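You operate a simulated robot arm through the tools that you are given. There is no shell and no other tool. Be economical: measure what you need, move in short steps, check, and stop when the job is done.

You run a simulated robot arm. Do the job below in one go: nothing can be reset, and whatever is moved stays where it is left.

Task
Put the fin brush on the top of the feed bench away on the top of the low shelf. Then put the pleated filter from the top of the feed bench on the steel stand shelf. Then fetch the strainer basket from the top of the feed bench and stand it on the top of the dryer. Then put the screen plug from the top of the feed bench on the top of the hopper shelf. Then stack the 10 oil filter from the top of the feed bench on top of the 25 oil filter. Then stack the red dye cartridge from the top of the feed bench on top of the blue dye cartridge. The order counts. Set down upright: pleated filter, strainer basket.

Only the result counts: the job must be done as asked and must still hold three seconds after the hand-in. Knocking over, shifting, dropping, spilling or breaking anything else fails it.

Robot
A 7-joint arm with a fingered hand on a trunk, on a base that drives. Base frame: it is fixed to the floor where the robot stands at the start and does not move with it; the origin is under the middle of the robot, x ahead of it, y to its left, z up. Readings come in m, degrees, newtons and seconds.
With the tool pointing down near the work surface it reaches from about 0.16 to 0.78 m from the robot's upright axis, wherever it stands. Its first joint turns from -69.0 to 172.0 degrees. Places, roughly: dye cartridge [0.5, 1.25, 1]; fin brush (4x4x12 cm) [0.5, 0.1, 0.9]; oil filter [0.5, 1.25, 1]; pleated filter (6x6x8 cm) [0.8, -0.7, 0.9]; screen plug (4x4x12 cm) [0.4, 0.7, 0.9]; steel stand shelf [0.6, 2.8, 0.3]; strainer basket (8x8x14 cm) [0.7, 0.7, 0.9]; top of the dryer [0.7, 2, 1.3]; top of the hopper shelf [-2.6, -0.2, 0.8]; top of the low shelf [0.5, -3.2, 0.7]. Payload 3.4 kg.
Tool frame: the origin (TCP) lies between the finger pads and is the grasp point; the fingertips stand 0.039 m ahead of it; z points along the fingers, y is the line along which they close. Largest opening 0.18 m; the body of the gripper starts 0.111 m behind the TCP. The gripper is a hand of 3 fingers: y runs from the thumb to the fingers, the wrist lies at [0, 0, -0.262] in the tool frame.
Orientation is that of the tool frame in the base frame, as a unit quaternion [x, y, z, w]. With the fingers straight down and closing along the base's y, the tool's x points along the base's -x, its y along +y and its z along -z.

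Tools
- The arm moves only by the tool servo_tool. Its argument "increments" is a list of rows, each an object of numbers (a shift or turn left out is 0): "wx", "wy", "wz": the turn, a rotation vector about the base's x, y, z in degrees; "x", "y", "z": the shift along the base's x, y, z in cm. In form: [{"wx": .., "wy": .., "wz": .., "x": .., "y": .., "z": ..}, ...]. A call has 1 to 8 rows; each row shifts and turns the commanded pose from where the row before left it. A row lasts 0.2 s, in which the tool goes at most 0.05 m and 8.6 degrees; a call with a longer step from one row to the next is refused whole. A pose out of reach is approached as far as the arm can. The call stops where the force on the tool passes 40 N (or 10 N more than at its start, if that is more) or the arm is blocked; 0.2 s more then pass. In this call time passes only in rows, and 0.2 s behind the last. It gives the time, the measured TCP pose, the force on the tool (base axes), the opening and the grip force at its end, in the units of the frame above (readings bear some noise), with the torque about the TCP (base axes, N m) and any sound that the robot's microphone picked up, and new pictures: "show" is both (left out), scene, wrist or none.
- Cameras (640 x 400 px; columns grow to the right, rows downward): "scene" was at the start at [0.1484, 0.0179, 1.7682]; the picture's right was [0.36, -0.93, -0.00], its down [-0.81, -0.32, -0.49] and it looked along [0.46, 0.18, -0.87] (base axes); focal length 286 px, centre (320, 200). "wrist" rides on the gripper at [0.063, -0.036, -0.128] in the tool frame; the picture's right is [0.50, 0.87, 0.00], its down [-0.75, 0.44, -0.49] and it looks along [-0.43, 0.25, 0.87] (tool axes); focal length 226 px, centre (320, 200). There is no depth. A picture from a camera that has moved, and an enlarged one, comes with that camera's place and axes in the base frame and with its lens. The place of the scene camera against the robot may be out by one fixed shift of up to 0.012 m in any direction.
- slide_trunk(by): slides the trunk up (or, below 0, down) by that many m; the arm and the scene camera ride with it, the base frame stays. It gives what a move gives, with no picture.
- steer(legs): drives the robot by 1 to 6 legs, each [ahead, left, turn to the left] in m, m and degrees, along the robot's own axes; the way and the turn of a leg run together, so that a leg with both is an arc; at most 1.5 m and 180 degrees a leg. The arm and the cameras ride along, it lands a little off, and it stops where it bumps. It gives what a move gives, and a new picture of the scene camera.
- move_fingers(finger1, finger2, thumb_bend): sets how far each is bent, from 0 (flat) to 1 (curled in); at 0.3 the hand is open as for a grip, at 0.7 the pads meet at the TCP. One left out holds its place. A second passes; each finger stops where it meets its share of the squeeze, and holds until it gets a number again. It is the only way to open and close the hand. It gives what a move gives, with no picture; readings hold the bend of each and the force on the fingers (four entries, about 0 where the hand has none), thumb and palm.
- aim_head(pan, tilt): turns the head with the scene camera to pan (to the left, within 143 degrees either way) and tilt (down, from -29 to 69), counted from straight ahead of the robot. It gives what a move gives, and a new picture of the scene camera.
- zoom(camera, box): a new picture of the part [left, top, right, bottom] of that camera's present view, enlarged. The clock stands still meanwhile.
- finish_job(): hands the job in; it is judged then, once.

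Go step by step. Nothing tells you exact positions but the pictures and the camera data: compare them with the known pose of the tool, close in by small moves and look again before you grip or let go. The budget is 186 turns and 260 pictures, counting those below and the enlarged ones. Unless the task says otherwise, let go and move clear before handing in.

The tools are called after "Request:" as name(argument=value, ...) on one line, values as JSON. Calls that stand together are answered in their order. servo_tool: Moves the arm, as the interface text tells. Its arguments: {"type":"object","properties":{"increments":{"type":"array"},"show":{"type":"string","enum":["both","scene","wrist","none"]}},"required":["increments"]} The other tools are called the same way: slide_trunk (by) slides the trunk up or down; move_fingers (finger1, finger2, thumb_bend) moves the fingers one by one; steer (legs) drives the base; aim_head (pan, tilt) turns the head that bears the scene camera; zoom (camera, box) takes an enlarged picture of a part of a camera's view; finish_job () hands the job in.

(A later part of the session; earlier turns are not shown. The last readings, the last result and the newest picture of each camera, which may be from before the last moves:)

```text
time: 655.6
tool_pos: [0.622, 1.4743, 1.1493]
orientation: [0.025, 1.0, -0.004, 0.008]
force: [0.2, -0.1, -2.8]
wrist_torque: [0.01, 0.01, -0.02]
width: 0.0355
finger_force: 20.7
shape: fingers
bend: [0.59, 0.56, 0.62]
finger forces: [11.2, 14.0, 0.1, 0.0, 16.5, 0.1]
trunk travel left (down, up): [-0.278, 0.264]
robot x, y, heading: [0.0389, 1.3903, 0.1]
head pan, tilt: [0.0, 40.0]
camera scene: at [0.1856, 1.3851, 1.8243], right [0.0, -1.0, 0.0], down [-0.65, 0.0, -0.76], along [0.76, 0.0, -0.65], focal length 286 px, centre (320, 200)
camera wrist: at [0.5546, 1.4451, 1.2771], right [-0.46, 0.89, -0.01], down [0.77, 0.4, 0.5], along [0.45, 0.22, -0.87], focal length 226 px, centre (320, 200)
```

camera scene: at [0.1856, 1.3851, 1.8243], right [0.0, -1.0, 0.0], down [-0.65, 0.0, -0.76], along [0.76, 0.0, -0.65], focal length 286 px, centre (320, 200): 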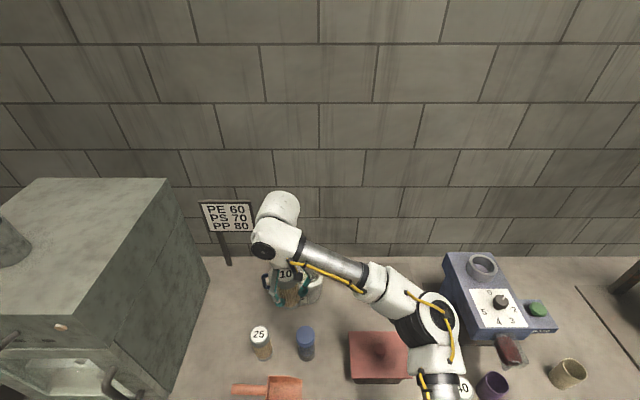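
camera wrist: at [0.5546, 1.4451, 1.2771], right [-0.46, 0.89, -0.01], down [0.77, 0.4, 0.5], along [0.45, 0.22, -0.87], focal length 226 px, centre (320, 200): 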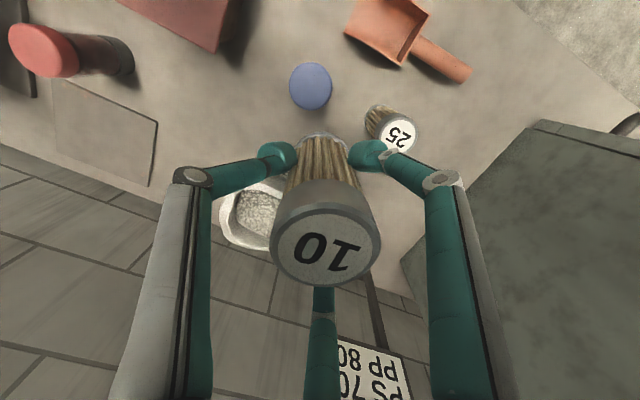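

The "25" filter measures at (0.573, 1.569), top z≈0.97. Moving directly above and checking.

Request:
servo_tool(increments=[{"x": -2.5, "y": 4}, {"x": -2.4, "y": 4}, {"y": 1.5}, {"z": -2}, {"z": -2}, {"z": 0}, {"z": 0}], show="both")

Request:
zoom(camera="scene", box=[200, 240, 340, 390])

```text
time: 657.2
tool_pos: [0.5722, 1.573, 1.1105]
orientation: [0.026, 1.0, -0.006, 0.007]
force: [0.3, 0.1, -0.8]
wrist_torque: [0.0, -0.01, -0.01]
width: 0.0357
finger_force: 20.1
shape: fingers
bend: [0.59, 0.56, 0.62]
finger forces: [11.0, 13.8, 0.1, 0.1, 16.3, 0.1]
trunk travel left (down, up): [-0.278, 0.264]
robot x, y, heading: [0.0385, 1.3958, -0.0]
head pan, tilt: [0.0, 40.0]
camera scene: at [0.1857, 1.3901, 1.8243], right [0.0, -1.0, 0.0], down [-0.65, 0.0, -0.76], along [0.76, 0.0, -0.65], focal length 286 px, centre (320, 200)
camera wrist: at [0.5058, 1.5426, 1.238], right [-0.46, 0.89, -0.02], down [0.77, 0.4, 0.5], along [0.45, 0.22, -0.87], focal length 226 px, centre (320, 200)
```

scene: 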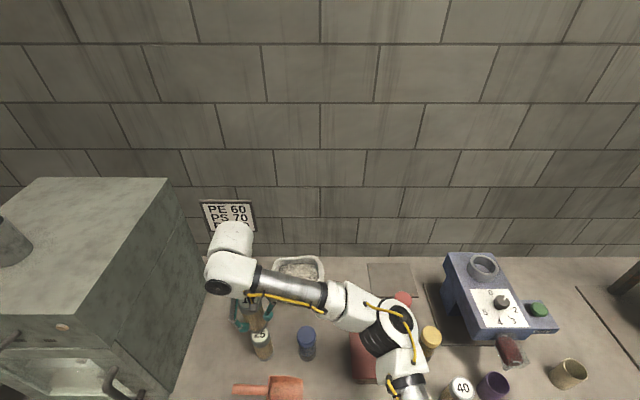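
wrist: 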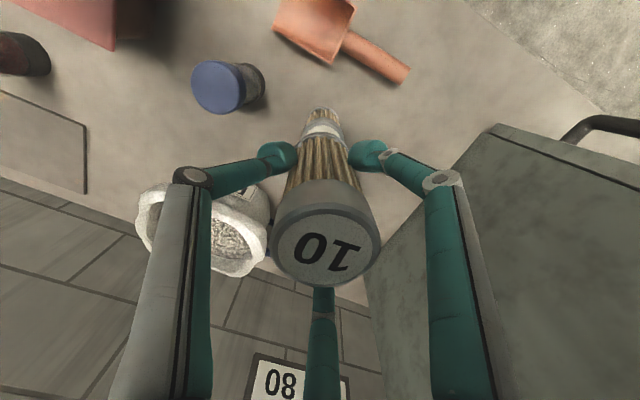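

```text
2.67 times, centred on (270, 315) of scene
camera zoom: at [0.1857, 1.3901, 1.8243], right [0.0, -1.0, 0.0], down [-0.65, 0.0, -0.76], along [0.76, 0.0, -0.65], focal length 763 px, centre (453, -107)
```

zoom: 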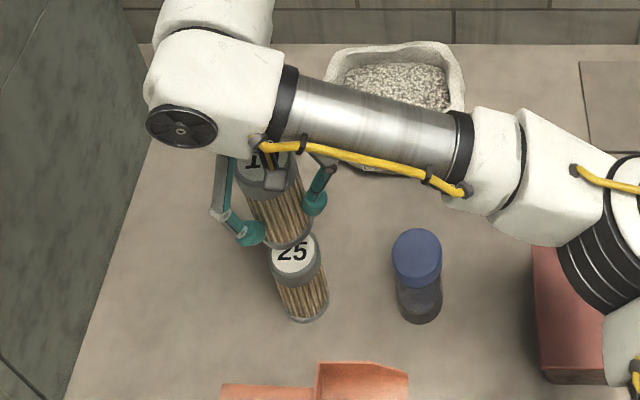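

Alignment looks good. Lowering until contact.

Request:
servo_tool(increments=[{"y": -0.2, "z": -1.5}, {"z": -1}, {"z": -0.6}, {"z": -0.5}, {"z": 0}], show="none")

Request:
servo_tool(increments=[{"z": -0.4}, {"z": -0.3}, {"z": -0.3}, {"z": 0}], show="wrist")

Request:
zoom(camera="scene", box=[200, 260, 320, 380])

```text
time: 658.4
tool_pos: [0.572, 1.5696, 1.0745]
orientation: [0.025, 1.0, -0.005, 0.006]
force: [0.1, 0.1, -2.7]
wrist_torque: [-0.04, 0.02, -0.01]
width: 0.0355
finger_force: 20.9
shape: fingers
bend: [0.59, 0.56, 0.62]
finger forces: [11.0, 13.8, 0.0, 0.0, 16.3, 0.0]
trunk travel left (down, up): [-0.278, 0.264]
robot x, y, heading: [0.0367, 1.396, 0.0]
head pan, tilt: [0.0, 40.0]
```

```text
time: 659.4
tool_pos: [0.5723, 1.5704, 1.0644]
orientation: [0.025, 1.0, -0.005, 0.006]
force: [-0.1, 0.3, -2.4]
wrist_torque: [-0.02, 0.01, -0.03]
width: 0.0356
finger_force: 20.6
shape: fingers
bend: [0.59, 0.56, 0.62]
finger forces: [11.0, 13.9, 0.0, 0.1, 16.3, 0.0]
trunk travel left (down, up): [-0.278, 0.264]
robot x, y, heading: [0.0362, 1.3985, 0.1]
head pan, tilt: [0.0, 40.0]
camera wrist: at [0.5059, 1.5393, 1.1911], right [-0.46, 0.89, -0.01], down [0.77, 0.4, 0.5], along [0.45, 0.22, -0.87], focal length 226 px, centre (320, 200)
```

wrist: 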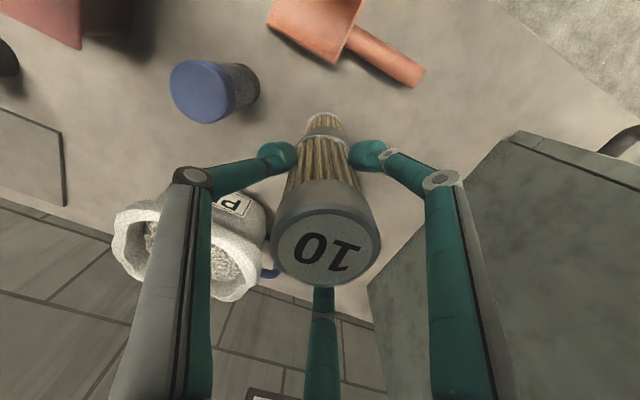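

```text
3.33 times, centred on (260, 320) of scene
camera zoom: at [0.1855, 1.388, 1.8243], right [0.0, -1.0, 0.0], down [-0.65, 0.0, -0.76], along [0.76, 0.0, -0.65], focal length 954 px, centre (520, -200)
```

zoom: 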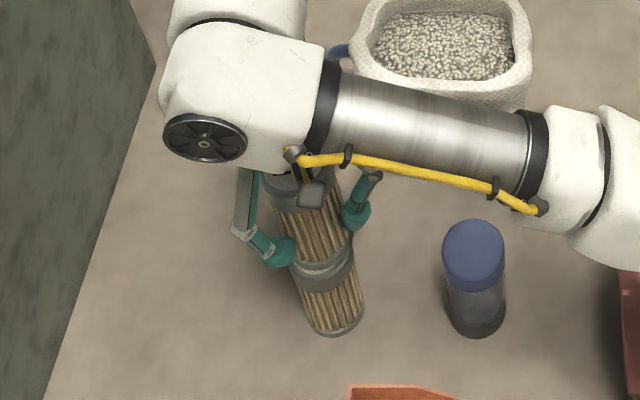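

Nearly touching and well aligned. A few more millimetres.

Request:
servo_tool(increments=[{"z": -0.3}, {"z": -0.2}, {"z": -0.2}, {"z": 0}], show="none")

Request:
servo_tool(increments=[{"z": -0.2}, {"z": -0.1}, {"z": 0}], show="none")

```text
time: 660.4
tool_pos: [0.5733, 1.5699, 1.0568]
orientation: [0.025, 1.0, -0.005, 0.006]
force: [0.4, -0.8, -2.1]
wrist_torque: [-0.05, 0.03, 0.01]
width: 0.0353
finger_force: 20.4
shape: fingers
bend: [0.59, 0.56, 0.62]
finger forces: [11.0, 13.9, 0.0, 0.0, 16.2, 0.0]
trunk travel left (down, up): [-0.278, 0.264]
robot x, y, heading: [0.0373, 1.3968, 0.0]
head pan, tilt: [0.0, 40.0]
```

```text
time: 661.2
tool_pos: [0.5724, 1.5694, 1.0533]
orientation: [0.025, 1.0, -0.004, 0.006]
force: [0.0, 0.1, -2.4]
wrist_torque: [0.0, 0.0, -0.02]
width: 0.0356
finger_force: 20.7
shape: fingers
bend: [0.59, 0.56, 0.62]
finger forces: [10.9, 13.9, 0.1, 0.0, 16.3, 0.0]
trunk travel left (down, up): [-0.278, 0.264]
robot x, y, heading: [0.0402, 1.3932, -0.2]
head pan, tilt: [0.0, 40.0]
```

Request:
servo_tool(increments=[{"z": -0.3}, {"z": -0.2}, {"z": -0.2}, {"z": 0}], show="none")

Request:
servo_tool(increments=[{"z": -0.2}, {"z": -0.2}, {"z": 0}], show="none")

Request:
zoom(camera="scene", box=[200, 260, 320, 380])

```text
time: 662.2
tool_pos: [0.573, 1.5697, 1.0481]
orientation: [0.025, 1.0, -0.005, 0.007]
force: [-0.1, 0.2, -1.7]
wrist_torque: [-0.01, 0.01, 0.04]
width: 0.0356
finger_force: 20.0
shape: fingers
bend: [0.59, 0.56, 0.62]
finger forces: [10.9, 13.9, 0.1, 0.0, 16.3, 0.1]
trunk travel left (down, up): [-0.278, 0.264]
robot x, y, heading: [0.0378, 1.399, 0.1]
head pan, tilt: [0.0, 40.0]
```

```text
time: 663.0
tool_pos: [0.5731, 1.5693, 1.0442]
orientation: [0.025, 1.0, -0.004, 0.007]
force: [0.0, -0.5, -1.6]
wrist_torque: [-0.02, 0.01, 0.02]
width: 0.0353
finger_force: 20.4
shape: fingers
bend: [0.59, 0.56, 0.62]
finger forces: [11.0, 13.9, 0.1, 0.0, 16.3, 0.0]
trunk travel left (down, up): [-0.278, 0.264]
robot x, y, heading: [0.0369, 1.393, 0.0]
head pan, tilt: [0.0, 40.0]
```

```text
3.33 times, centred on (260, 320) of scene
camera zoom: at [0.1855, 1.388, 1.8243], right [0.0, -1.0, 0.0], down [-0.65, 0.0, -0.76], along [0.76, 0.0, -0.65], focal length 954 px, centre (520, -200)
```

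zoom: 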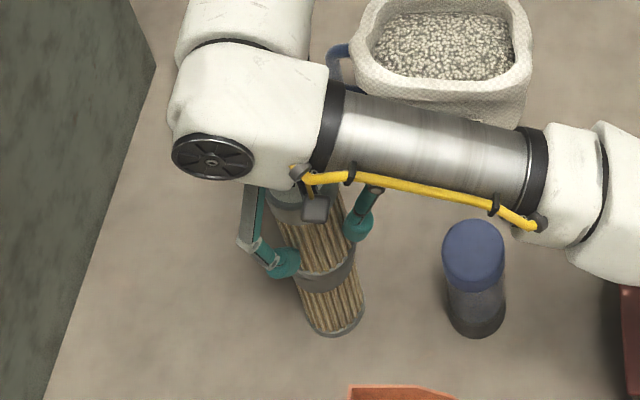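

Request:
servo_tool(increments=[{"z": -0.2}, {"z": -0.2}, {"z": 0}], show="none")

Request:
servo_tool(increments=[{"z": -0.2}, {"z": -0.2}, {"z": 0}], show="none")

```text
time: 663.8
tool_pos: [0.5723, 1.5702, 1.0399]
orientation: [0.025, 1.0, -0.004, 0.007]
force: [0.3, -1.0, 0.7]
wrist_torque: [0.06, -0.03, -0.01]
width: 0.0353
finger_force: 21.0
shape: fingers
bend: [0.59, 0.56, 0.62]
finger forces: [11.0, 14.0, 0.0, 0.0, 16.6, 0.1]
trunk travel left (down, up): [-0.278, 0.264]
robot x, y, heading: [0.039, 1.3952, 0.2]
head pan, tilt: [0.0, 40.0]
```

```text
time: 664.6
tool_pos: [0.5715, 1.5697, 1.036]
orientation: [0.025, 1.0, -0.003, 0.008]
force: [1.3, -1.4, 16.9]
wrist_torque: [0.05, -0.09, -0.01]
width: 0.0353
finger_force: 21.9
shape: fingers
bend: [0.61, 0.56, 0.62]
finger forces: [12.0, 14.1, 0.1, 0.0, 18.5, 0.0]
trunk travel left (down, up): [-0.278, 0.264]
robot x, y, heading: [0.0385, 1.392, 0.1]
head pan, tilt: [0.0, 40.0]
```

Contact. Relax slightly and open in small steps.

Request:
servo_tool(increments=[{"z": 0.25}, {"z": 0}], show="none")

Request:
move_fingers(finger1=0.565, finger2=0.53, thumb_bend=0.59)

Request:
move_fingers(finger1=0.46, finger2=0.46, thumb_bend=0.46)

Request:
zoom(camera="wrist", box=[160, 60, 480, 300])

```text
time: 665.2
tool_pos: [0.5731, 1.5705, 1.0363]
orientation: [0.025, 1.0, -0.005, 0.007]
force: [0.0, -1.6, 11.3]
wrist_torque: [0.11, -0.11, -0.01]
width: 0.0353
finger_force: 22.1
shape: fingers
bend: [0.61, 0.56, 0.62]
finger forces: [11.9, 14.0, 0.1, 0.0, 18.2, 0.0]
trunk travel left (down, up): [-0.278, 0.264]
robot x, y, heading: [0.0397, 1.399, 0.0]
head pan, tilt: [0.0, 40.0]
```

```text
time: 666.2
tool_pos: [0.5727, 1.5699, 1.0383]
orientation: [0.025, 1.0, -0.004, 0.006]
force: [0.5, -0.1, 1.3]
wrist_torque: [0.0, 0.01, 0.04]
width: 0.0435
finger_force: 0.7
shape: fingers
bend: [0.56, 0.53, 0.59]
finger forces: [0.1, 0.0, 0.0, 0.0, 0.2, 0.0]
trunk travel left (down, up): [-0.278, 0.264]
robot x, y, heading: [0.0403, 1.3945, 0.0]
head pan, tilt: [0.0, 40.0]
```

```text
time: 667.2
tool_pos: [0.5733, 1.5697, 1.0382]
orientation: [0.026, 1.0, -0.005, 0.007]
force: [0.1, -0.1, -0.7]
wrist_torque: [0.0, -0.02, -0.03]
width: 0.0881
finger_force: 0.2
shape: fingers
bend: [0.46, 0.46, 0.46]
finger forces: [0.0, 0.0, 0.0, 0.0, 0.1, 0.1]
trunk travel left (down, up): [-0.278, 0.264]
robot x, y, heading: [0.0395, 1.3922, 0.1]
head pan, tilt: [0.0, 40.0]
```

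```text
1.67 times, centred on (320, 180) of wrist
camera zoom: at [0.5061, 1.5395, 1.1649], right [-0.46, 0.89, -0.01], down [0.77, 0.4, 0.5], along [0.45, 0.22, -0.87], focal length 377 px, centre (320, 233)
```

zoom: 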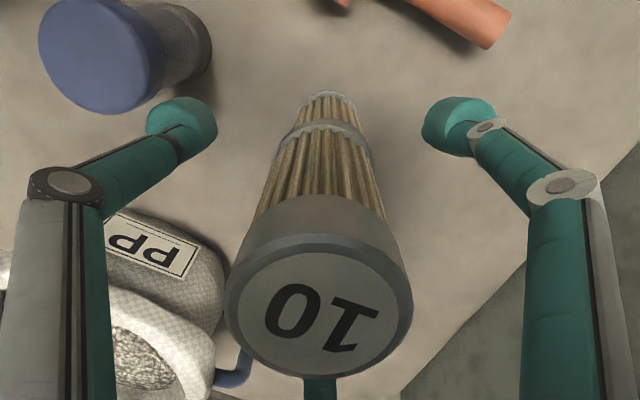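

The stack stands. Lifting straight up, then moving to the red cartridge.

Request:
servo_tool(increments=[{"z": 3}, {"z": 4}, {"z": 4.5}, {"z": 4.5}, {"z": 4.5}, {"z": 2}], show="wrist")

Request:
steer(legs=[[0, -0.15, 0]])

Request:
servo_tool(increments=[{"x": 1.5, "y": -4.5}, {"x": 1.5, "y": -4.5}, {"x": 1.5, "y": -4.5}, {"x": 1.5, "y": -4.5}, {"x": 1.5, "y": -4.5}, {"x": 1.5, "y": -4.5}, {"x": 1, "y": -3}], show="both")

```text
time: 668.6
tool_pos: [0.5725, 1.5692, 1.2612]
orientation: [0.026, 1.0, -0.005, 0.007]
force: [-0.5, -0.1, 0.2]
wrist_torque: [-0.02, 0.0, -0.03]
width: 0.0882
finger_force: 0.1
shape: fingers
bend: [0.46, 0.46, 0.46]
finger forces: [0.0, 0.0, 0.0, 0.0, 0.1, 0.1]
trunk travel left (down, up): [-0.278, 0.264]
robot x, y, heading: [0.0375, 1.3949, 0.1]
head pan, tilt: [0.0, 40.0]
camera wrist: at [0.5065, 1.5389, 1.389], right [-0.46, 0.89, -0.01], down [0.77, 0.4, 0.5], along [0.45, 0.22, -0.87], focal length 226 px, centre (320, 200)
```

wrist: 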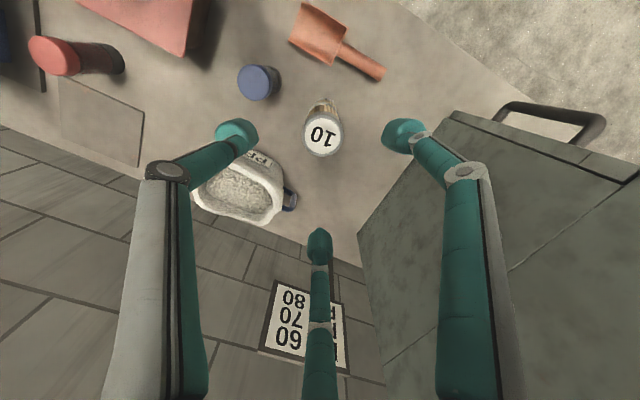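

```text
time: 669.9
tool_pos: [0.5729, 1.4398, 1.2586]
orientation: [0.024, 1.0, -0.012, 0.006]
force: [-1.4, 1.8, 0.0]
wrist_torque: [-0.12, -0.1, -0.01]
width: 0.0882
finger_force: 0.1
shape: fingers
bend: [0.46, 0.46, 0.46]
finger forces: [0.0, 0.0, 0.1, 0.0, 0.1, 0.0]
trunk travel left (down, up): [-0.278, 0.264]
robot x, y, heading: [0.0349, 1.2471, -0.0]
head pan, tilt: [0.0, 40.0]
camera scene: at [0.1857, 1.281, 1.8238], right [0.0, -1.0, 0.02], down [-0.65, -0.02, -0.76], along [0.76, -0.01, -0.65], focal length 286 px, centre (320, 200)
```

scene: 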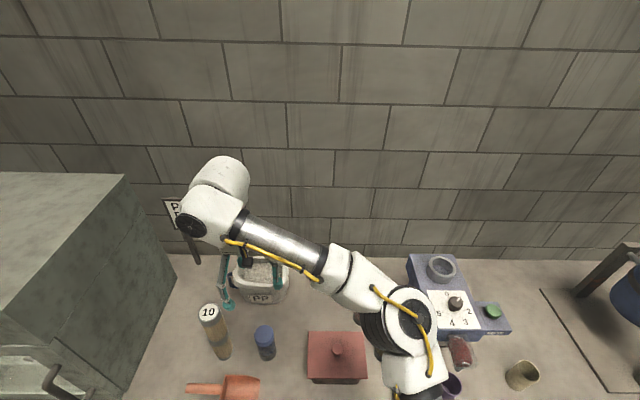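

```text
time: 671.5
tool_pos: [0.6691, 1.1352, 1.2664]
orientation: [0.022, 1.0, -0.009, 0.009]
force: [-1.1, 0.9, 0.5]
wrist_torque: [-0.15, -0.08, -0.01]
width: 0.0887
finger_force: 0.0
shape: fingers
bend: [0.46, 0.46, 0.46]
finger forces: [0.1, 0.0, 0.1, 0.1, 0.0, 0.0]
trunk travel left (down, up): [-0.278, 0.264]
robot x, y, heading: [0.0396, 1.2516, 0.3]
head pan, tilt: [0.0, 40.0]
camera scene: at [0.1848, 1.2741, 1.8242], right [0.0, -1.0, 0.02], down [-0.65, -0.01, -0.76], along [0.76, -0.01, -0.65], focal length 286 px, centre (320, 200)
camera wrist: at [0.6026, 1.1054, 1.3932], right [-0.46, 0.89, -0.02], down [0.76, 0.41, 0.5], along [0.45, 0.21, -0.87], focal length 226 px, centre (320, 200)
```

scene: 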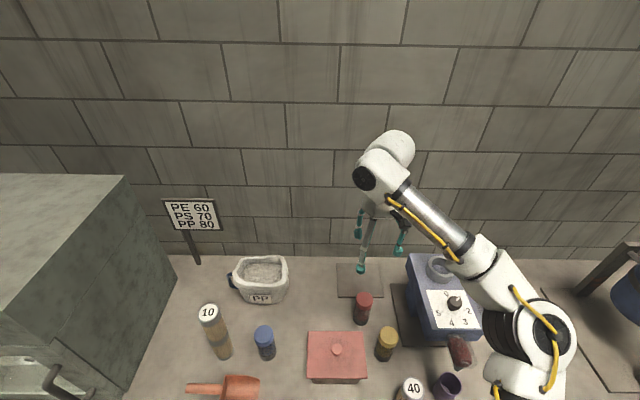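
wrist: 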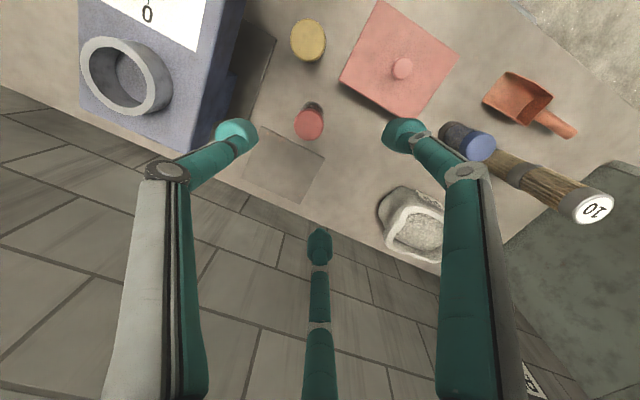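

The stack stands. The red cartridge is at about (0.692, 1.114) with clear finger room. Descending over it.

Request:
servo_tool(increments=[{"x": 2.2, "y": -2.1}, {"z": -4.5}, {"z": -4.5}, {"z": -4.5}, {"z": -4.5}, {"z": -3}, {"z": 0}, {"z": 0}], show="wrist")

```text
time: 673.3
tool_pos: [0.6926, 1.0837, 1.0543]
orientation: [0.025, 1.0, 0.003, 0.008]
force: [-0.1, -0.7, -0.6]
wrist_torque: [0.04, 0.01, 0.03]
width: 0.0888
finger_force: 0.2
shape: fingers
bend: [0.46, 0.46, 0.46]
finger forces: [0.0, 0.1, 0.0, 0.1, 0.0, 0.0]
trunk travel left (down, up): [-0.278, 0.264]
robot x, y, heading: [0.0404, 1.2446, 0.1]
head pan, tilt: [0.0, 40.0]
camera wrist: at [0.6257, 1.0523, 1.1794], right [-0.46, 0.89, -0.01], down [0.77, 0.4, 0.51], along [0.45, 0.23, -0.86], focal length 226 px, centre (320, 200)
```

wrist: 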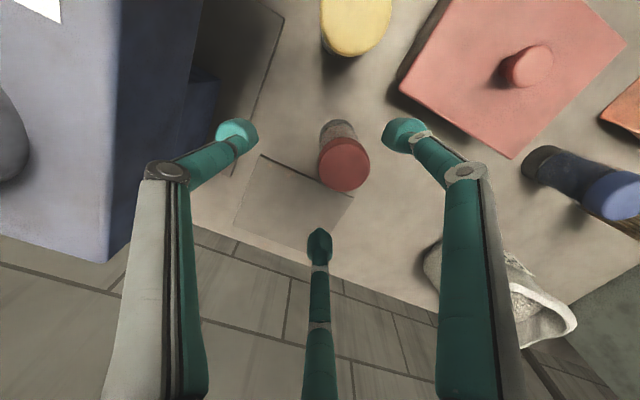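

Request:
servo_tool(increments=[{"y": 1}, {"z": 0}, {"z": 0}, {"z": 0}, {"z": 0}, {"z": 0}], show="none")

Request:
servo_tool(increments=[{"z": 0}, {"z": 0}, {"z": 0}], show="wrist")

```text
time: 674.7
tool_pos: [0.6916, 1.1162, 1.0559]
orientation: [0.023, 1.0, -0.005, 0.008]
force: [-0.2, -0.3, 0.0]
wrist_torque: [-0.05, -0.01, -0.01]
width: 0.0886
finger_force: 0.1
shape: fingers
bend: [0.46, 0.46, 0.46]
finger forces: [0.0, 0.0, 0.1, 0.1, 0.1, 0.1]
trunk travel left (down, up): [-0.278, 0.264]
robot x, y, heading: [0.0427, 1.2489, 0.2]
head pan, tilt: [0.0, 40.0]
```

```text
time: 675.5
tool_pos: [0.6917, 1.1124, 1.0557]
orientation: [0.024, 1.0, -0.004, 0.007]
force: [0.1, 0.0, -0.2]
wrist_torque: [-0.04, -0.01, -0.03]
width: 0.0886
finger_force: 0.1
shape: fingers
bend: [0.46, 0.46, 0.46]
finger forces: [0.0, 0.1, 0.0, 0.0, 0.1, 0.1]
trunk travel left (down, up): [-0.278, 0.264]
robot x, y, heading: [0.0388, 1.2533, 0.3]
head pan, tilt: [0.0, 40.0]
camera wrist: at [0.6251, 1.0816, 1.1822], right [-0.46, 0.89, -0.02], down [0.77, 0.4, 0.5], along [0.45, 0.22, -0.87], focal length 226 px, centre (320, 200)
```

wrist: 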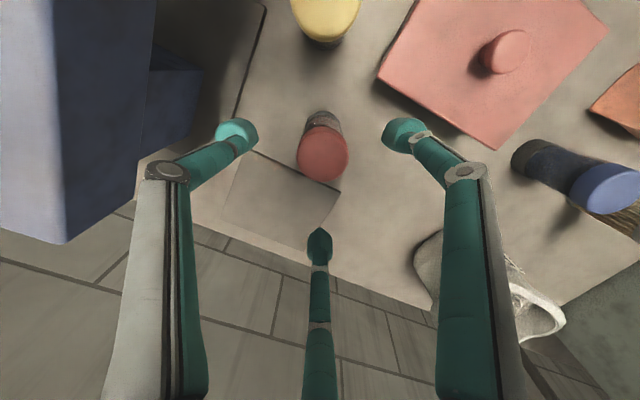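

Centred. Descending, gripping and lifting.

Request:
servo_tool(increments=[{"z": -4.5}, {"z": -4.5}, {"z": -4}, {"z": -3.5}, {"z": 0}], show="wrist")

Request:
move_fingers(finger1=0.72, finger2=0.72, thumb_bend=0.72)

Request:
servo_tool(increments=[{"z": 2}, {"z": 4}, {"z": 4.5}, {"z": 4.5}, {"z": 4.5}, {"z": 4.5}], show="wrist")

```text
time: 676.6
tool_pos: [0.7273, 1.086, 0.995]
orientation: [0.037, 0.995, -0.002, 0.095]
force: [-0.1, 0.3, -0.9]
wrist_torque: [-0.02, 0.02, 0.02]
width: 0.0892
finger_force: 0.1
shape: fingers
bend: [0.46, 0.46, 0.46]
finger forces: [0.1, 0.1, 0.1, 0.0, 0.1, 0.0]
trunk travel left (down, up): [-0.278, 0.264]
robot x, y, heading: [0.0406, 1.242, -0.2]
head pan, tilt: [0.0, 40.0]
stopped in row 5: the arm was blocked; the commanded pose is now the measured one
camera wrist: at [0.6388, 1.059, 1.1086], right [-0.43, 0.9, -0.09], down [0.68, 0.39, 0.63], along [0.6, 0.2, -0.77], focal length 226 px, centre (320, 200)
```

wrist: 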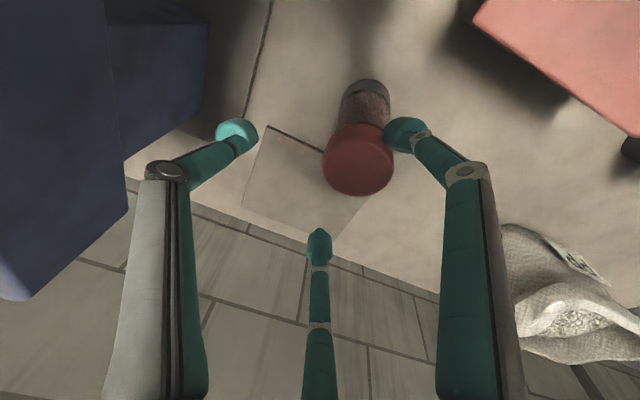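

```text
time: 677.6
tool_pos: [0.7254, 1.0894, 0.9949]
orientation: [0.037, 0.995, -0.003, 0.094]
force: [0.4, 0.8, 2.2]
wrist_torque: [-0.02, -0.03, -0.03]
width: 0.0
finger_force: 0.1
shape: fingers
bend: [0.71, 0.71, 0.71]
finger forces: [0.0, 0.0, 0.0, 0.0, 0.1, 0.0]
trunk travel left (down, up): [-0.278, 0.264]
robot x, y, heading: [0.0406, 1.2442, -0.1]
head pan, tilt: [0.0, 40.0]
```

```text
time: 679.0
tool_pos: [0.7267, 1.1234, 1.2303]
orientation: [0.029, 0.996, -0.011, 0.088]
force: [-0.1, 0.7, -0.1]
wrist_torque: [-0.06, 0.01, -0.02]
width: 0.0
finger_force: 0.0
shape: fingers
bend: [0.71, 0.71, 0.71]
finger forces: [0.1, 0.0, 0.0, 0.0, 0.0, 0.0]
trunk travel left (down, up): [-0.278, 0.264]
robot x, y, heading: [0.0387, 1.2503, -0.2]
head pan, tilt: [0.0, 40.0]
camera wrist: at [0.6395, 1.0948, 1.3455], right [-0.44, 0.89, -0.1], down [0.68, 0.41, 0.61], along [0.58, 0.2, -0.79], focal length 226 px, centre (320, 200)
```

wrist: 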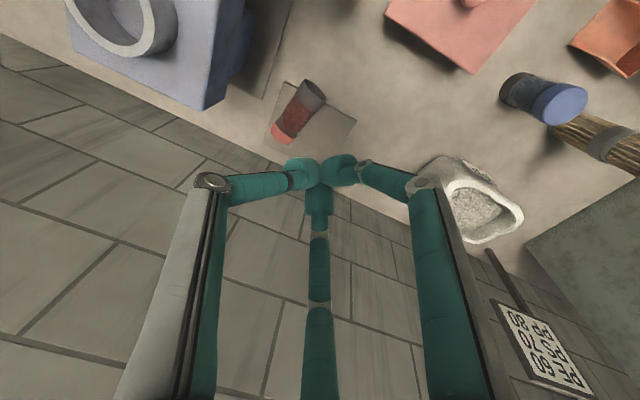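

The arm was blocked on the way down (elbow touched something), and the cartridge was nudged but still stands. Let me look at the scene.

Request:
servo_tool(increments=[{"z": 1}, {"z": 0}], show="scene")

Request:
zoom(camera="scene", box=[280, 230, 560, 400])

```text
time: 679.6
tool_pos: [0.7299, 1.085, 1.2331]
orientation: [0.033, 0.996, 0.001, 0.085]
force: [0.2, -1.0, 0.8]
wrist_torque: [0.09, 0.05, 0.05]
width: 0.0001
finger_force: 0.1
shape: fingers
bend: [0.71, 0.71, 0.71]
finger forces: [0.0, 0.1, 0.1, 0.0, 0.0, 0.0]
trunk travel left (down, up): [-0.278, 0.264]
robot x, y, heading: [0.0414, 1.2434, -0.1]
head pan, tilt: [0.0, 40.0]
camera scene: at [0.1878, 1.2061, 1.8238], right [0.0, -1.0, -0.02], down [-0.65, 0.01, -0.76], along [0.76, 0.01, -0.65], focal length 286 px, centre (320, 200)
```

scene: 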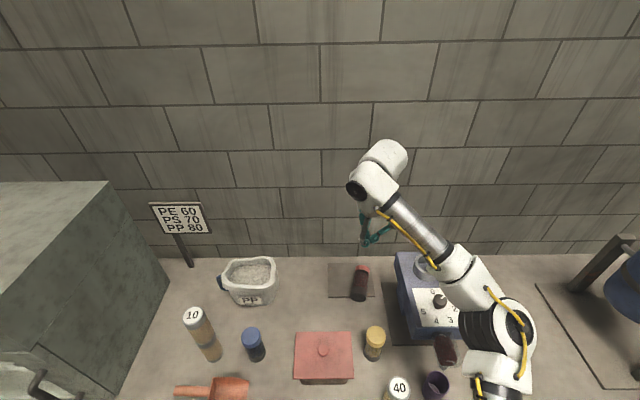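

```text
2.29 times, centred on (420, 315) of scene
camera zoom: at [0.1878, 1.2061, 1.8238], right [0.0, -1.0, -0.02], down [-0.65, 0.01, -0.76], along [0.76, 0.01, -0.65], focal length 654 px, centre (91, -63)
```

zoom: 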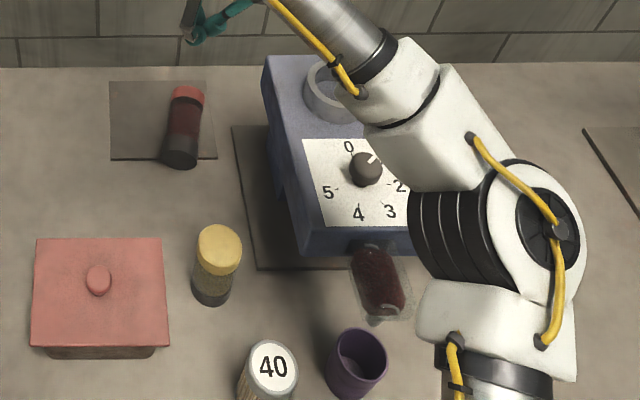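

The red cartridge has tipped over and lies on the plate near (0.83, 1.06), cap toward the wall. I'll pick it up lying, with the hand tilted forward, then turn it upright for stacking. First I reposition so the forearm stays clear of the dosing machine.

Request:
slide_trunk(by=0.1)

Request:
steer(legs=[[0, 0.11, -12], [0.03, 0, 0]])

Request:
move_fingers(finger1=0.46, finger2=0.46, thumb_bend=0.46)

Request:
servo_tool(increments=[{"x": -3, "wy": -7}, {"x": -2, "wy": -7}, {"wy": -7}, {"wy": -7}, {"z": 0}, {"z": 0}], show="both")

```text
time: 681.0
tool_pos: [0.7289, 1.1092, 1.3352]
orientation: [0.03, 0.996, -0.008, 0.085]
force: [-0.6, 1.1, 0.5]
wrist_torque: [-0.04, -0.02, -0.02]
width: 0.0
finger_force: 0.0
shape: fingers
bend: [0.71, 0.71, 0.71]
finger forces: [0.1, 0.0, 0.0, 0.0, 0.0, 0.0]
trunk travel left (down, up): [-0.378, 0.164]
robot x, y, heading: [0.04, 1.2495, -0.1]
head pan, tilt: [0.0, 40.0]
```

```text
time: 682.6
tool_pos: [0.726, 1.1322, 1.351]
orientation: [0.129, 0.987, -0.035, 0.091]
force: [0.5, 1.9, 0.1]
wrist_torque: [-0.18, 0.01, -0.03]
width: 0.0
finger_force: 0.0
shape: fingers
bend: [0.71, 0.71, 0.71]
finger forces: [0.0, 0.0, 0.0, 0.0, 0.0, 0.0]
trunk travel left (down, up): [-0.378, 0.164]
robot x, y, heading: [0.0876, 1.3616, -11.9]
head pan, tilt: [0.0, 40.0]
camera scene: at [0.1622, 1.3951, 1.9251], right [-0.21, -0.98, 0.03], down [-0.63, 0.11, -0.77], along [0.75, -0.18, -0.64], focal length 286 px, centre (320, 200)
```

scene: 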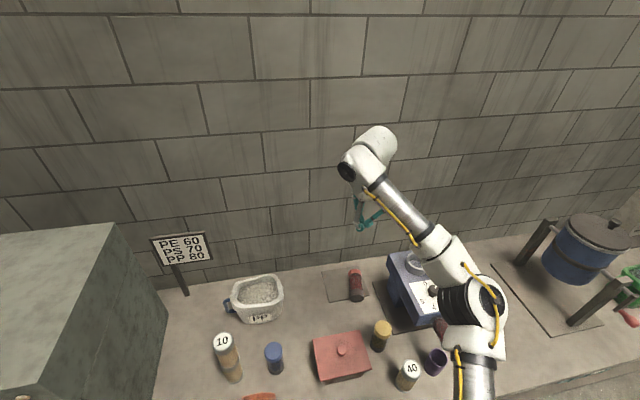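

```text
time: 683.6
tool_pos: [0.7309, 1.1154, 1.3457]
orientation: [0.129, 0.987, -0.027, 0.088]
force: [0.3, -0.1, 0.2]
wrist_torque: [-0.11, -0.01, 0.02]
width: 0.0884
finger_force: 0.2
shape: fingers
bend: [0.46, 0.46, 0.46]
finger forces: [0.1, 0.0, 0.0, 0.0, 0.1, 0.0]
trunk travel left (down, up): [-0.378, 0.164]
robot x, y, heading: [0.085, 1.3647, -11.8]
head pan, tilt: [0.0, 40.0]
```

```text
time: 685.0
tool_pos: [0.6795, 1.109, 1.3436]
orientation: [0.129, 0.937, 0.007, 0.326]
force: [-0.5, 0.0, 0.5]
wrist_torque: [-0.04, 0.03, -0.04]
width: 0.0886
finger_force: 0.1
shape: fingers
bend: [0.46, 0.46, 0.46]
finger forces: [0.1, 0.0, 0.1, 0.1, 0.1, 0.0]
trunk travel left (down, up): [-0.378, 0.164]
robot x, y, heading: [0.0875, 1.3648, -12.1]
head pan, tilt: [0.0, 40.0]
camera scene: at [0.1656, 1.327, 1.9247], right [-0.21, -0.98, -0.01], down [-0.63, 0.14, -0.76], along [0.75, -0.15, -0.65], focal length 286 px, centre (320, 200)
camera wrist: at [0.5452, 1.1003, 1.4027], right [-0.17, 0.96, -0.22], down [0.37, 0.27, 0.89], along [0.91, 0.07, -0.4], focal length 226 px, centre (320, 200)
```

scene: 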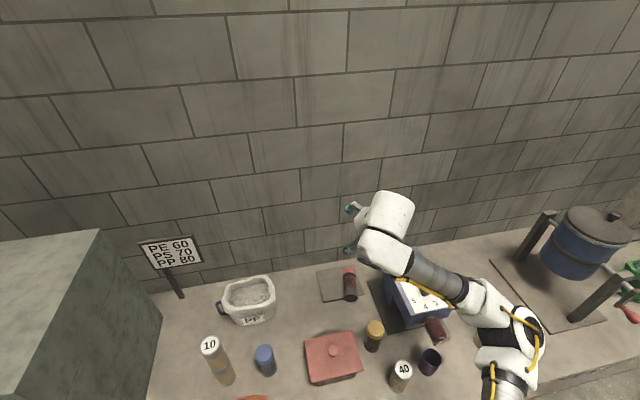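
wrist: 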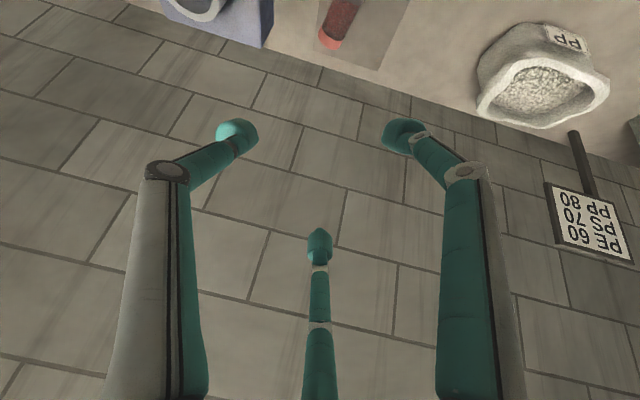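

The cartridge lies centred at (0.845, 1.065), axis matching the hand's yaw. Extending and descending in stages.

Request:
servo_tool(increments=[{"x": 3, "y": -1, "z": -3}, {"x": 3, "y": -1, "z": -3}, {"x": 3, "y": -1, "z": -3}, {"x": 3, "y": -1, "z": -3.5}, {"x": 2, "z": -4.5}, {"z": -4.5}, {"z": -4.5}, {"z": 0}], show="both")

```text
time: 687.0
tool_pos: [0.8176, 1.0778, 1.0857]
orientation: [0.126, 0.937, 0.008, 0.325]
force: [-0.1, 0.5, 0.9]
wrist_torque: [-0.02, 0.03, 0.0]
width: 0.0885
finger_force: 0.0
shape: fingers
bend: [0.46, 0.46, 0.46]
finger forces: [0.1, 0.0, 0.0, 0.0, 0.0, 0.0]
trunk travel left (down, up): [-0.378, 0.164]
robot x, y, heading: [0.0818, 1.3684, -12.1]
head pan, tilt: [0.0, 40.0]
stopped in row 8: the arm was blocked; the commanded pose is now the measured one
camera scene: at [0.1707, 1.3609, 1.9249], right [-0.21, -0.98, 0.01], down [-0.63, 0.13, -0.76], along [0.75, -0.16, -0.64], focal length 286 px, centre (320, 200)
camera wrist: at [0.6827, 1.0682, 1.1442], right [-0.18, 0.96, -0.22], down [0.37, 0.27, 0.89], along [0.91, 0.07, -0.4], focal length 226 px, centre (320, 200)
```

scene: 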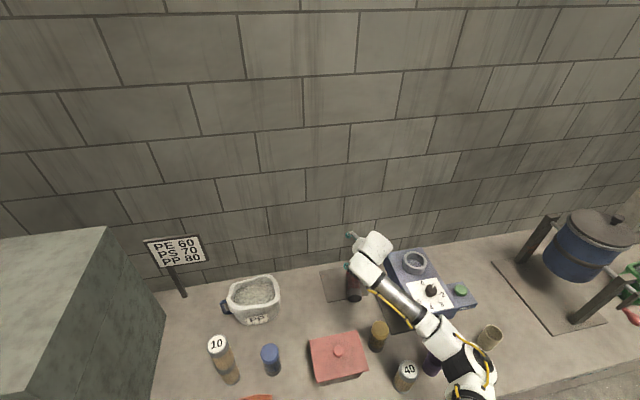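
wrist: 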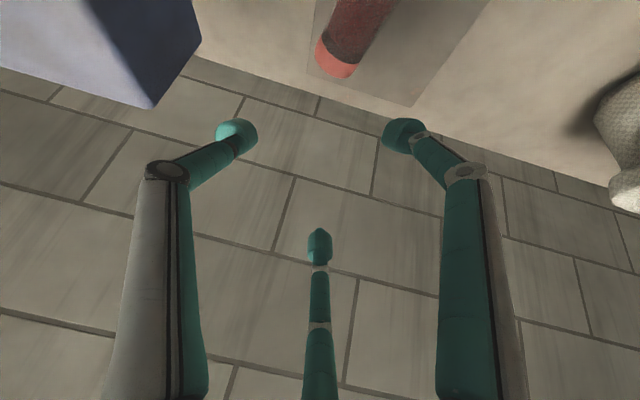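

Request:
servo_tool(increments=[{"x": 0.5, "y": -0.5, "z": -3.5}, {"x": 0.5, "z": -3.5}, {"z": -3.5}, {"z": -3}, {"z": 0}, {"z": 0}], show="wrist")

```text
time: 688.4
tool_pos: [0.8281, 1.0741, 0.9489]
orientation: [0.127, 0.937, 0.007, 0.325]
force: [0.0, 0.4, -0.8]
wrist_torque: [-0.03, 0.02, -0.06]
width: 0.0891
finger_force: 0.0
shape: fingers
bend: [0.46, 0.46, 0.46]
finger forces: [0.0, 0.0, 0.0, 0.0, 0.0, 0.0]
trunk travel left (down, up): [-0.378, 0.164]
robot x, y, heading: [0.0904, 1.3707, -11.9]
head pan, tilt: [0.0, 40.0]
camera wrist: at [0.694, 1.066, 1.0076], right [-0.18, 0.96, -0.22], down [0.37, 0.27, 0.89], along [0.91, 0.07, -0.41], focal length 226 px, centre (320, 200)
```

wrist: 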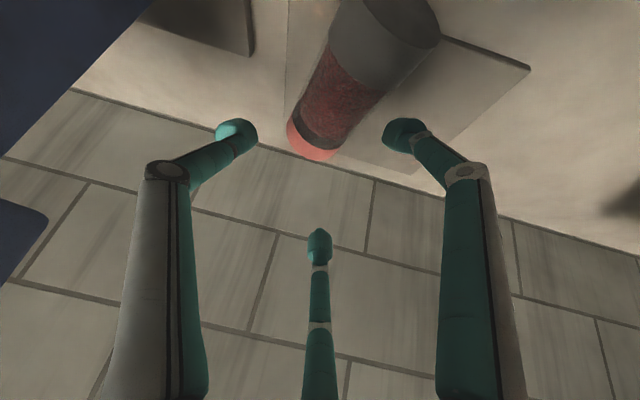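

With this much tilt, the near finger would hit the bench first. I'll reduce the tilt to about 20° and narrow the fingers before lowering.

Request:
move_fingers(finger1=0.51, finger2=0.5, thumb_bend=0.5)

Request:
servo_tool(increments=[{"wy": 6}, {"wy": 6}, {"wy": 6}, {"z": -1.5, "y": -0.3}, {"z": 0}, {"z": 0}], show="wrist")

```text
time: 689.4
tool_pos: [0.8269, 1.0716, 0.9479]
orientation: [0.127, 0.937, 0.007, 0.324]
force: [-0.4, 0.4, 0.0]
wrist_torque: [-0.02, 0.01, -0.02]
width: 0.0714
finger_force: 0.1
shape: fingers
bend: [0.51, 0.5, 0.5]
finger forces: [0.1, 0.1, 0.0, 0.0, 0.0, 0.0]
trunk travel left (down, up): [-0.378, 0.164]
robot x, y, heading: [0.0873, 1.3683, -11.9]
head pan, tilt: [0.0, 40.0]
```

```text
time: 690.8
tool_pos: [0.8273, 1.064, 0.9313]
orientation: [0.128, 0.976, -0.01, 0.173]
force: [0.4, -0.3, -1.1]
wrist_torque: [0.02, 0.0, 0.01]
width: 0.0715
finger_force: 0.1
shape: fingers
bend: [0.51, 0.5, 0.5]
finger forces: [0.0, 0.1, 0.0, 0.0, 0.0, 0.1]
trunk travel left (down, up): [-0.378, 0.164]
robot x, y, heading: [0.083, 1.3693, -11.8]
head pan, tilt: [0.0, 40.0]
camera wrist: at [0.7174, 1.054, 1.0302], right [-0.23, 0.96, -0.15], down [0.63, 0.27, 0.73], along [0.74, 0.08, -0.67], focal length 226 px, centre (320, 200)
```

wrist: 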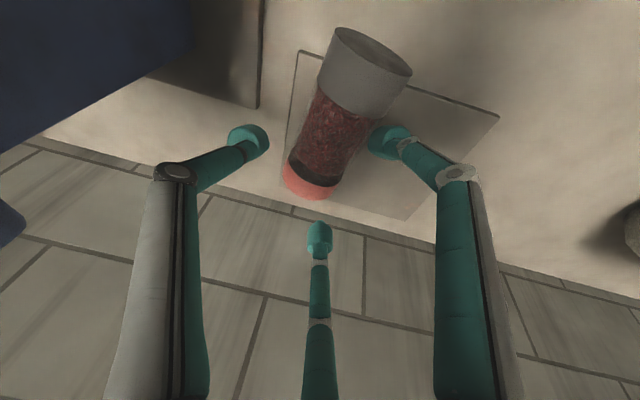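

Well placed over the cylinder's middle. Lowering and closing.

Request:
servo_tool(increments=[{"x": -0.3, "z": -2}, {"z": -1.5}, {"z": -1.2}, {"z": -0.8}, {"z": 0}], show="wrist")

```text
time: 692.0
tool_pos: [0.8216, 1.0648, 0.8831]
orientation: [0.128, 0.976, -0.011, 0.177]
force: [-9.1, 1.7, 28.9]
wrist_torque: [0.74, 0.99, 0.15]
width: 0.0648
finger_force: 13.7
shape: fingers
bend: [0.6, 0.5, 0.5]
finger forces: [28.3, 0.1, 0.0, 0.0, 0.0, 0.0]
trunk travel left (down, up): [-0.378, 0.164]
robot x, y, heading: [0.0856, 1.3699, -12.3]
head pan, tilt: [0.0, 40.0]
camera wrist: at [0.7116, 1.0545, 0.9803], right [-0.23, 0.96, -0.15], down [0.62, 0.27, 0.73], along [0.75, 0.08, -0.66], focal length 226 px, centre (320, 200)
```

wrist: 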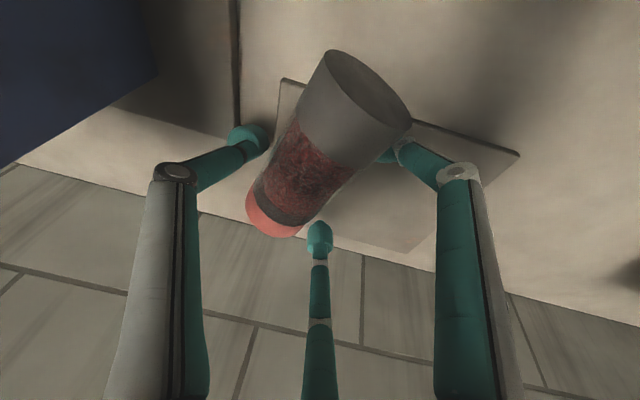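

Finger 1 is pressing on the bench/plate. I'll rise a touch and close.

Request:
servo_tool(increments=[{"z": 0.5}, {"z": 0}], show="none")

Request:
move_fingers(finger1=0.75, finger2=0.75, thumb_bend=0.75)

Request:
servo_tool(increments=[{"z": 1}, {"z": 2}, {"z": 0}], show="wrist")

```text
time: 692.6
tool_pos: [0.8222, 1.0628, 0.8837]
orientation: [0.128, 0.976, -0.01, 0.175]
force: [-5.3, 0.0, 18.3]
wrist_torque: [0.5, 0.59, 0.12]
width: 0.0662
finger_force: 9.5
shape: fingers
bend: [0.58, 0.5, 0.5]
finger forces: [18.2, 0.0, 0.1, 0.1, 0.0, 0.0]
trunk travel left (down, up): [-0.378, 0.164]
robot x, y, heading: [0.0868, 1.3702, -12.1]
head pan, tilt: [0.0, 40.0]
```

```text
time: 693.6
tool_pos: [0.8229, 1.0624, 0.8811]
orientation: [0.129, 0.976, -0.01, 0.173]
force: [0.2, -0.9, -2.1]
wrist_torque: [-0.01, 0.04, -0.02]
width: 0.0419
finger_force: 22.0
shape: fingers
bend: [0.71, 0.66, 0.59]
finger forces: [12.1, 10.2, 0.0, 0.0, 21.5, 0.0]
trunk travel left (down, up): [-0.378, 0.164]
robot x, y, heading: [0.0912, 1.3666, -12.0]
head pan, tilt: [0.0, 40.0]
```

```text
time: 694.4
tool_pos: [0.8228, 1.0611, 0.9132]
orientation: [0.129, 0.976, -0.01, 0.174]
force: [0.1, 0.0, -2.0]
wrist_torque: [0.02, -0.02, 0.01]
width: 0.0419
finger_force: 22.2
shape: fingers
bend: [0.71, 0.66, 0.59]
finger forces: [12.3, 10.2, 0.1, 0.0, 21.5, 0.0]
trunk travel left (down, up): [-0.378, 0.164]
robot x, y, heading: [0.0853, 1.3693, -11.8]
head pan, tilt: [0.0, 40.0]
camera wrist: at [0.7141, 1.0521, 1.0105], right [-0.23, 0.96, -0.15], down [0.63, 0.27, 0.73], along [0.74, 0.08, -0.67], focal length 226 px, centre (320, 200)
```

wrist: 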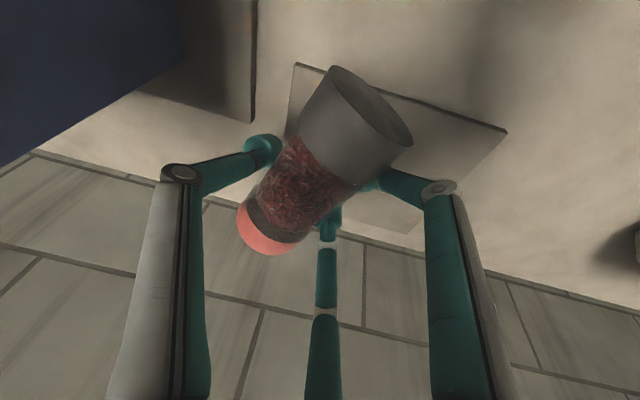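

The cartridge is held lying. To end with a roughly horizontal hand when it is upright, I'll carry it to the free spot near (0.72, 1.25), tilt the tool slightly back, and press it flat on the bench so it re-seats in the grip.

Request:
servo_tool(increments=[{"z": 4}, {"z": 4}, {"x": -2, "y": 4, "wy": 6}, {"x": -2, "y": 4, "wy": 6}, {"x": -2, "y": 4, "wy": 6}, {"x": -2, "y": 4, "wy": 6}, {"x": -2, "y": 3, "wy": 5}, {"z": 0}], show="both")

```text
time: 696.2
tool_pos: [0.7241, 1.2514, 0.9942]
orientation: [0.123, 0.989, -0.042, -0.078]
force: [-0.5, 0.5, -2.2]
wrist_torque: [-0.01, -0.01, -0.03]
width: 0.0417
finger_force: 21.0
shape: fingers
bend: [0.71, 0.66, 0.59]
finger forces: [12.3, 10.0, 0.0, 0.0, 21.1, 0.0]
trunk travel left (down, up): [-0.378, 0.164]
robot x, y, heading: [0.086, 1.3679, -11.9]
head pan, tilt: [0.0, 40.0]
camera scene: at [0.1696, 1.3416, 1.9248], right [-0.21, -0.98, 0.0], down [-0.63, 0.14, -0.76], along [0.75, -0.16, -0.65], focal length 286 px, centre (320, 200)
camera wrist: at [0.6754, 1.2421, 1.132], right [-0.28, 0.96, -0.02], down [0.9, 0.27, 0.33], along [0.32, 0.08, -0.94], focal length 226 px, centre (320, 200)
```

scene: 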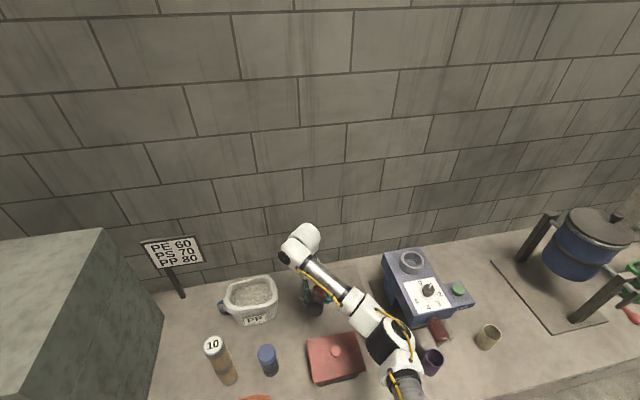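
wrist: 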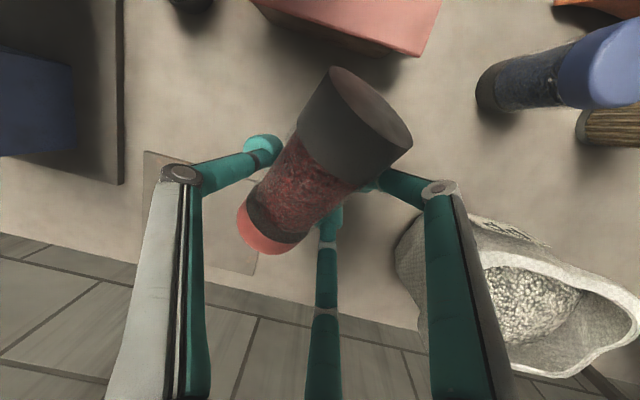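

Lowering to press it flat against the bench.

Request:
servo_tool(increments=[{"z": -4}, {"z": -3.5}, {"z": -1}, {"z": -1}, {"z": -0.8}, {"z": -0.6}, {"z": 0}], show="wrist")

```text
time: 697.8
tool_pos: [0.7227, 1.254, 0.8852]
orientation: [0.121, 0.989, -0.042, -0.076]
force: [-0.3, 0.5, -0.7]
wrist_torque: [-0.03, -0.03, -0.02]
width: 0.0409
finger_force: 21.4
shape: fingers
bend: [0.72, 0.68, 0.59]
finger forces: [11.8, 9.5, 0.1, 0.0, 20.9, 0.1]
trunk travel left (down, up): [-0.378, 0.164]
robot x, y, heading: [0.087, 1.3674, -12.0]
head pan, tilt: [0.0, 40.0]
camera wrist: at [0.6753, 1.243, 1.0226], right [-0.28, 0.96, -0.02], down [0.9, 0.27, 0.33], along [0.33, 0.08, -0.94], focal length 226 px, centre (320, 200)
```

wrist: 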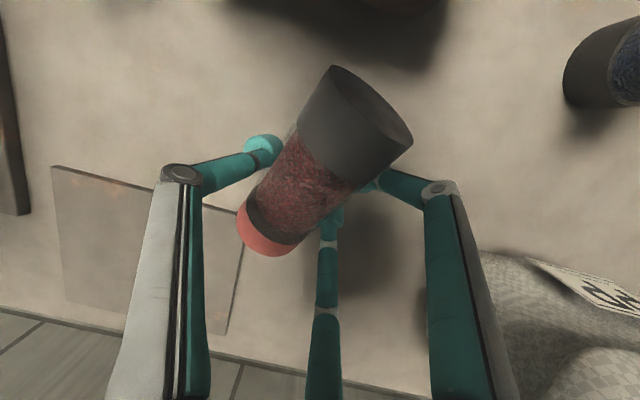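

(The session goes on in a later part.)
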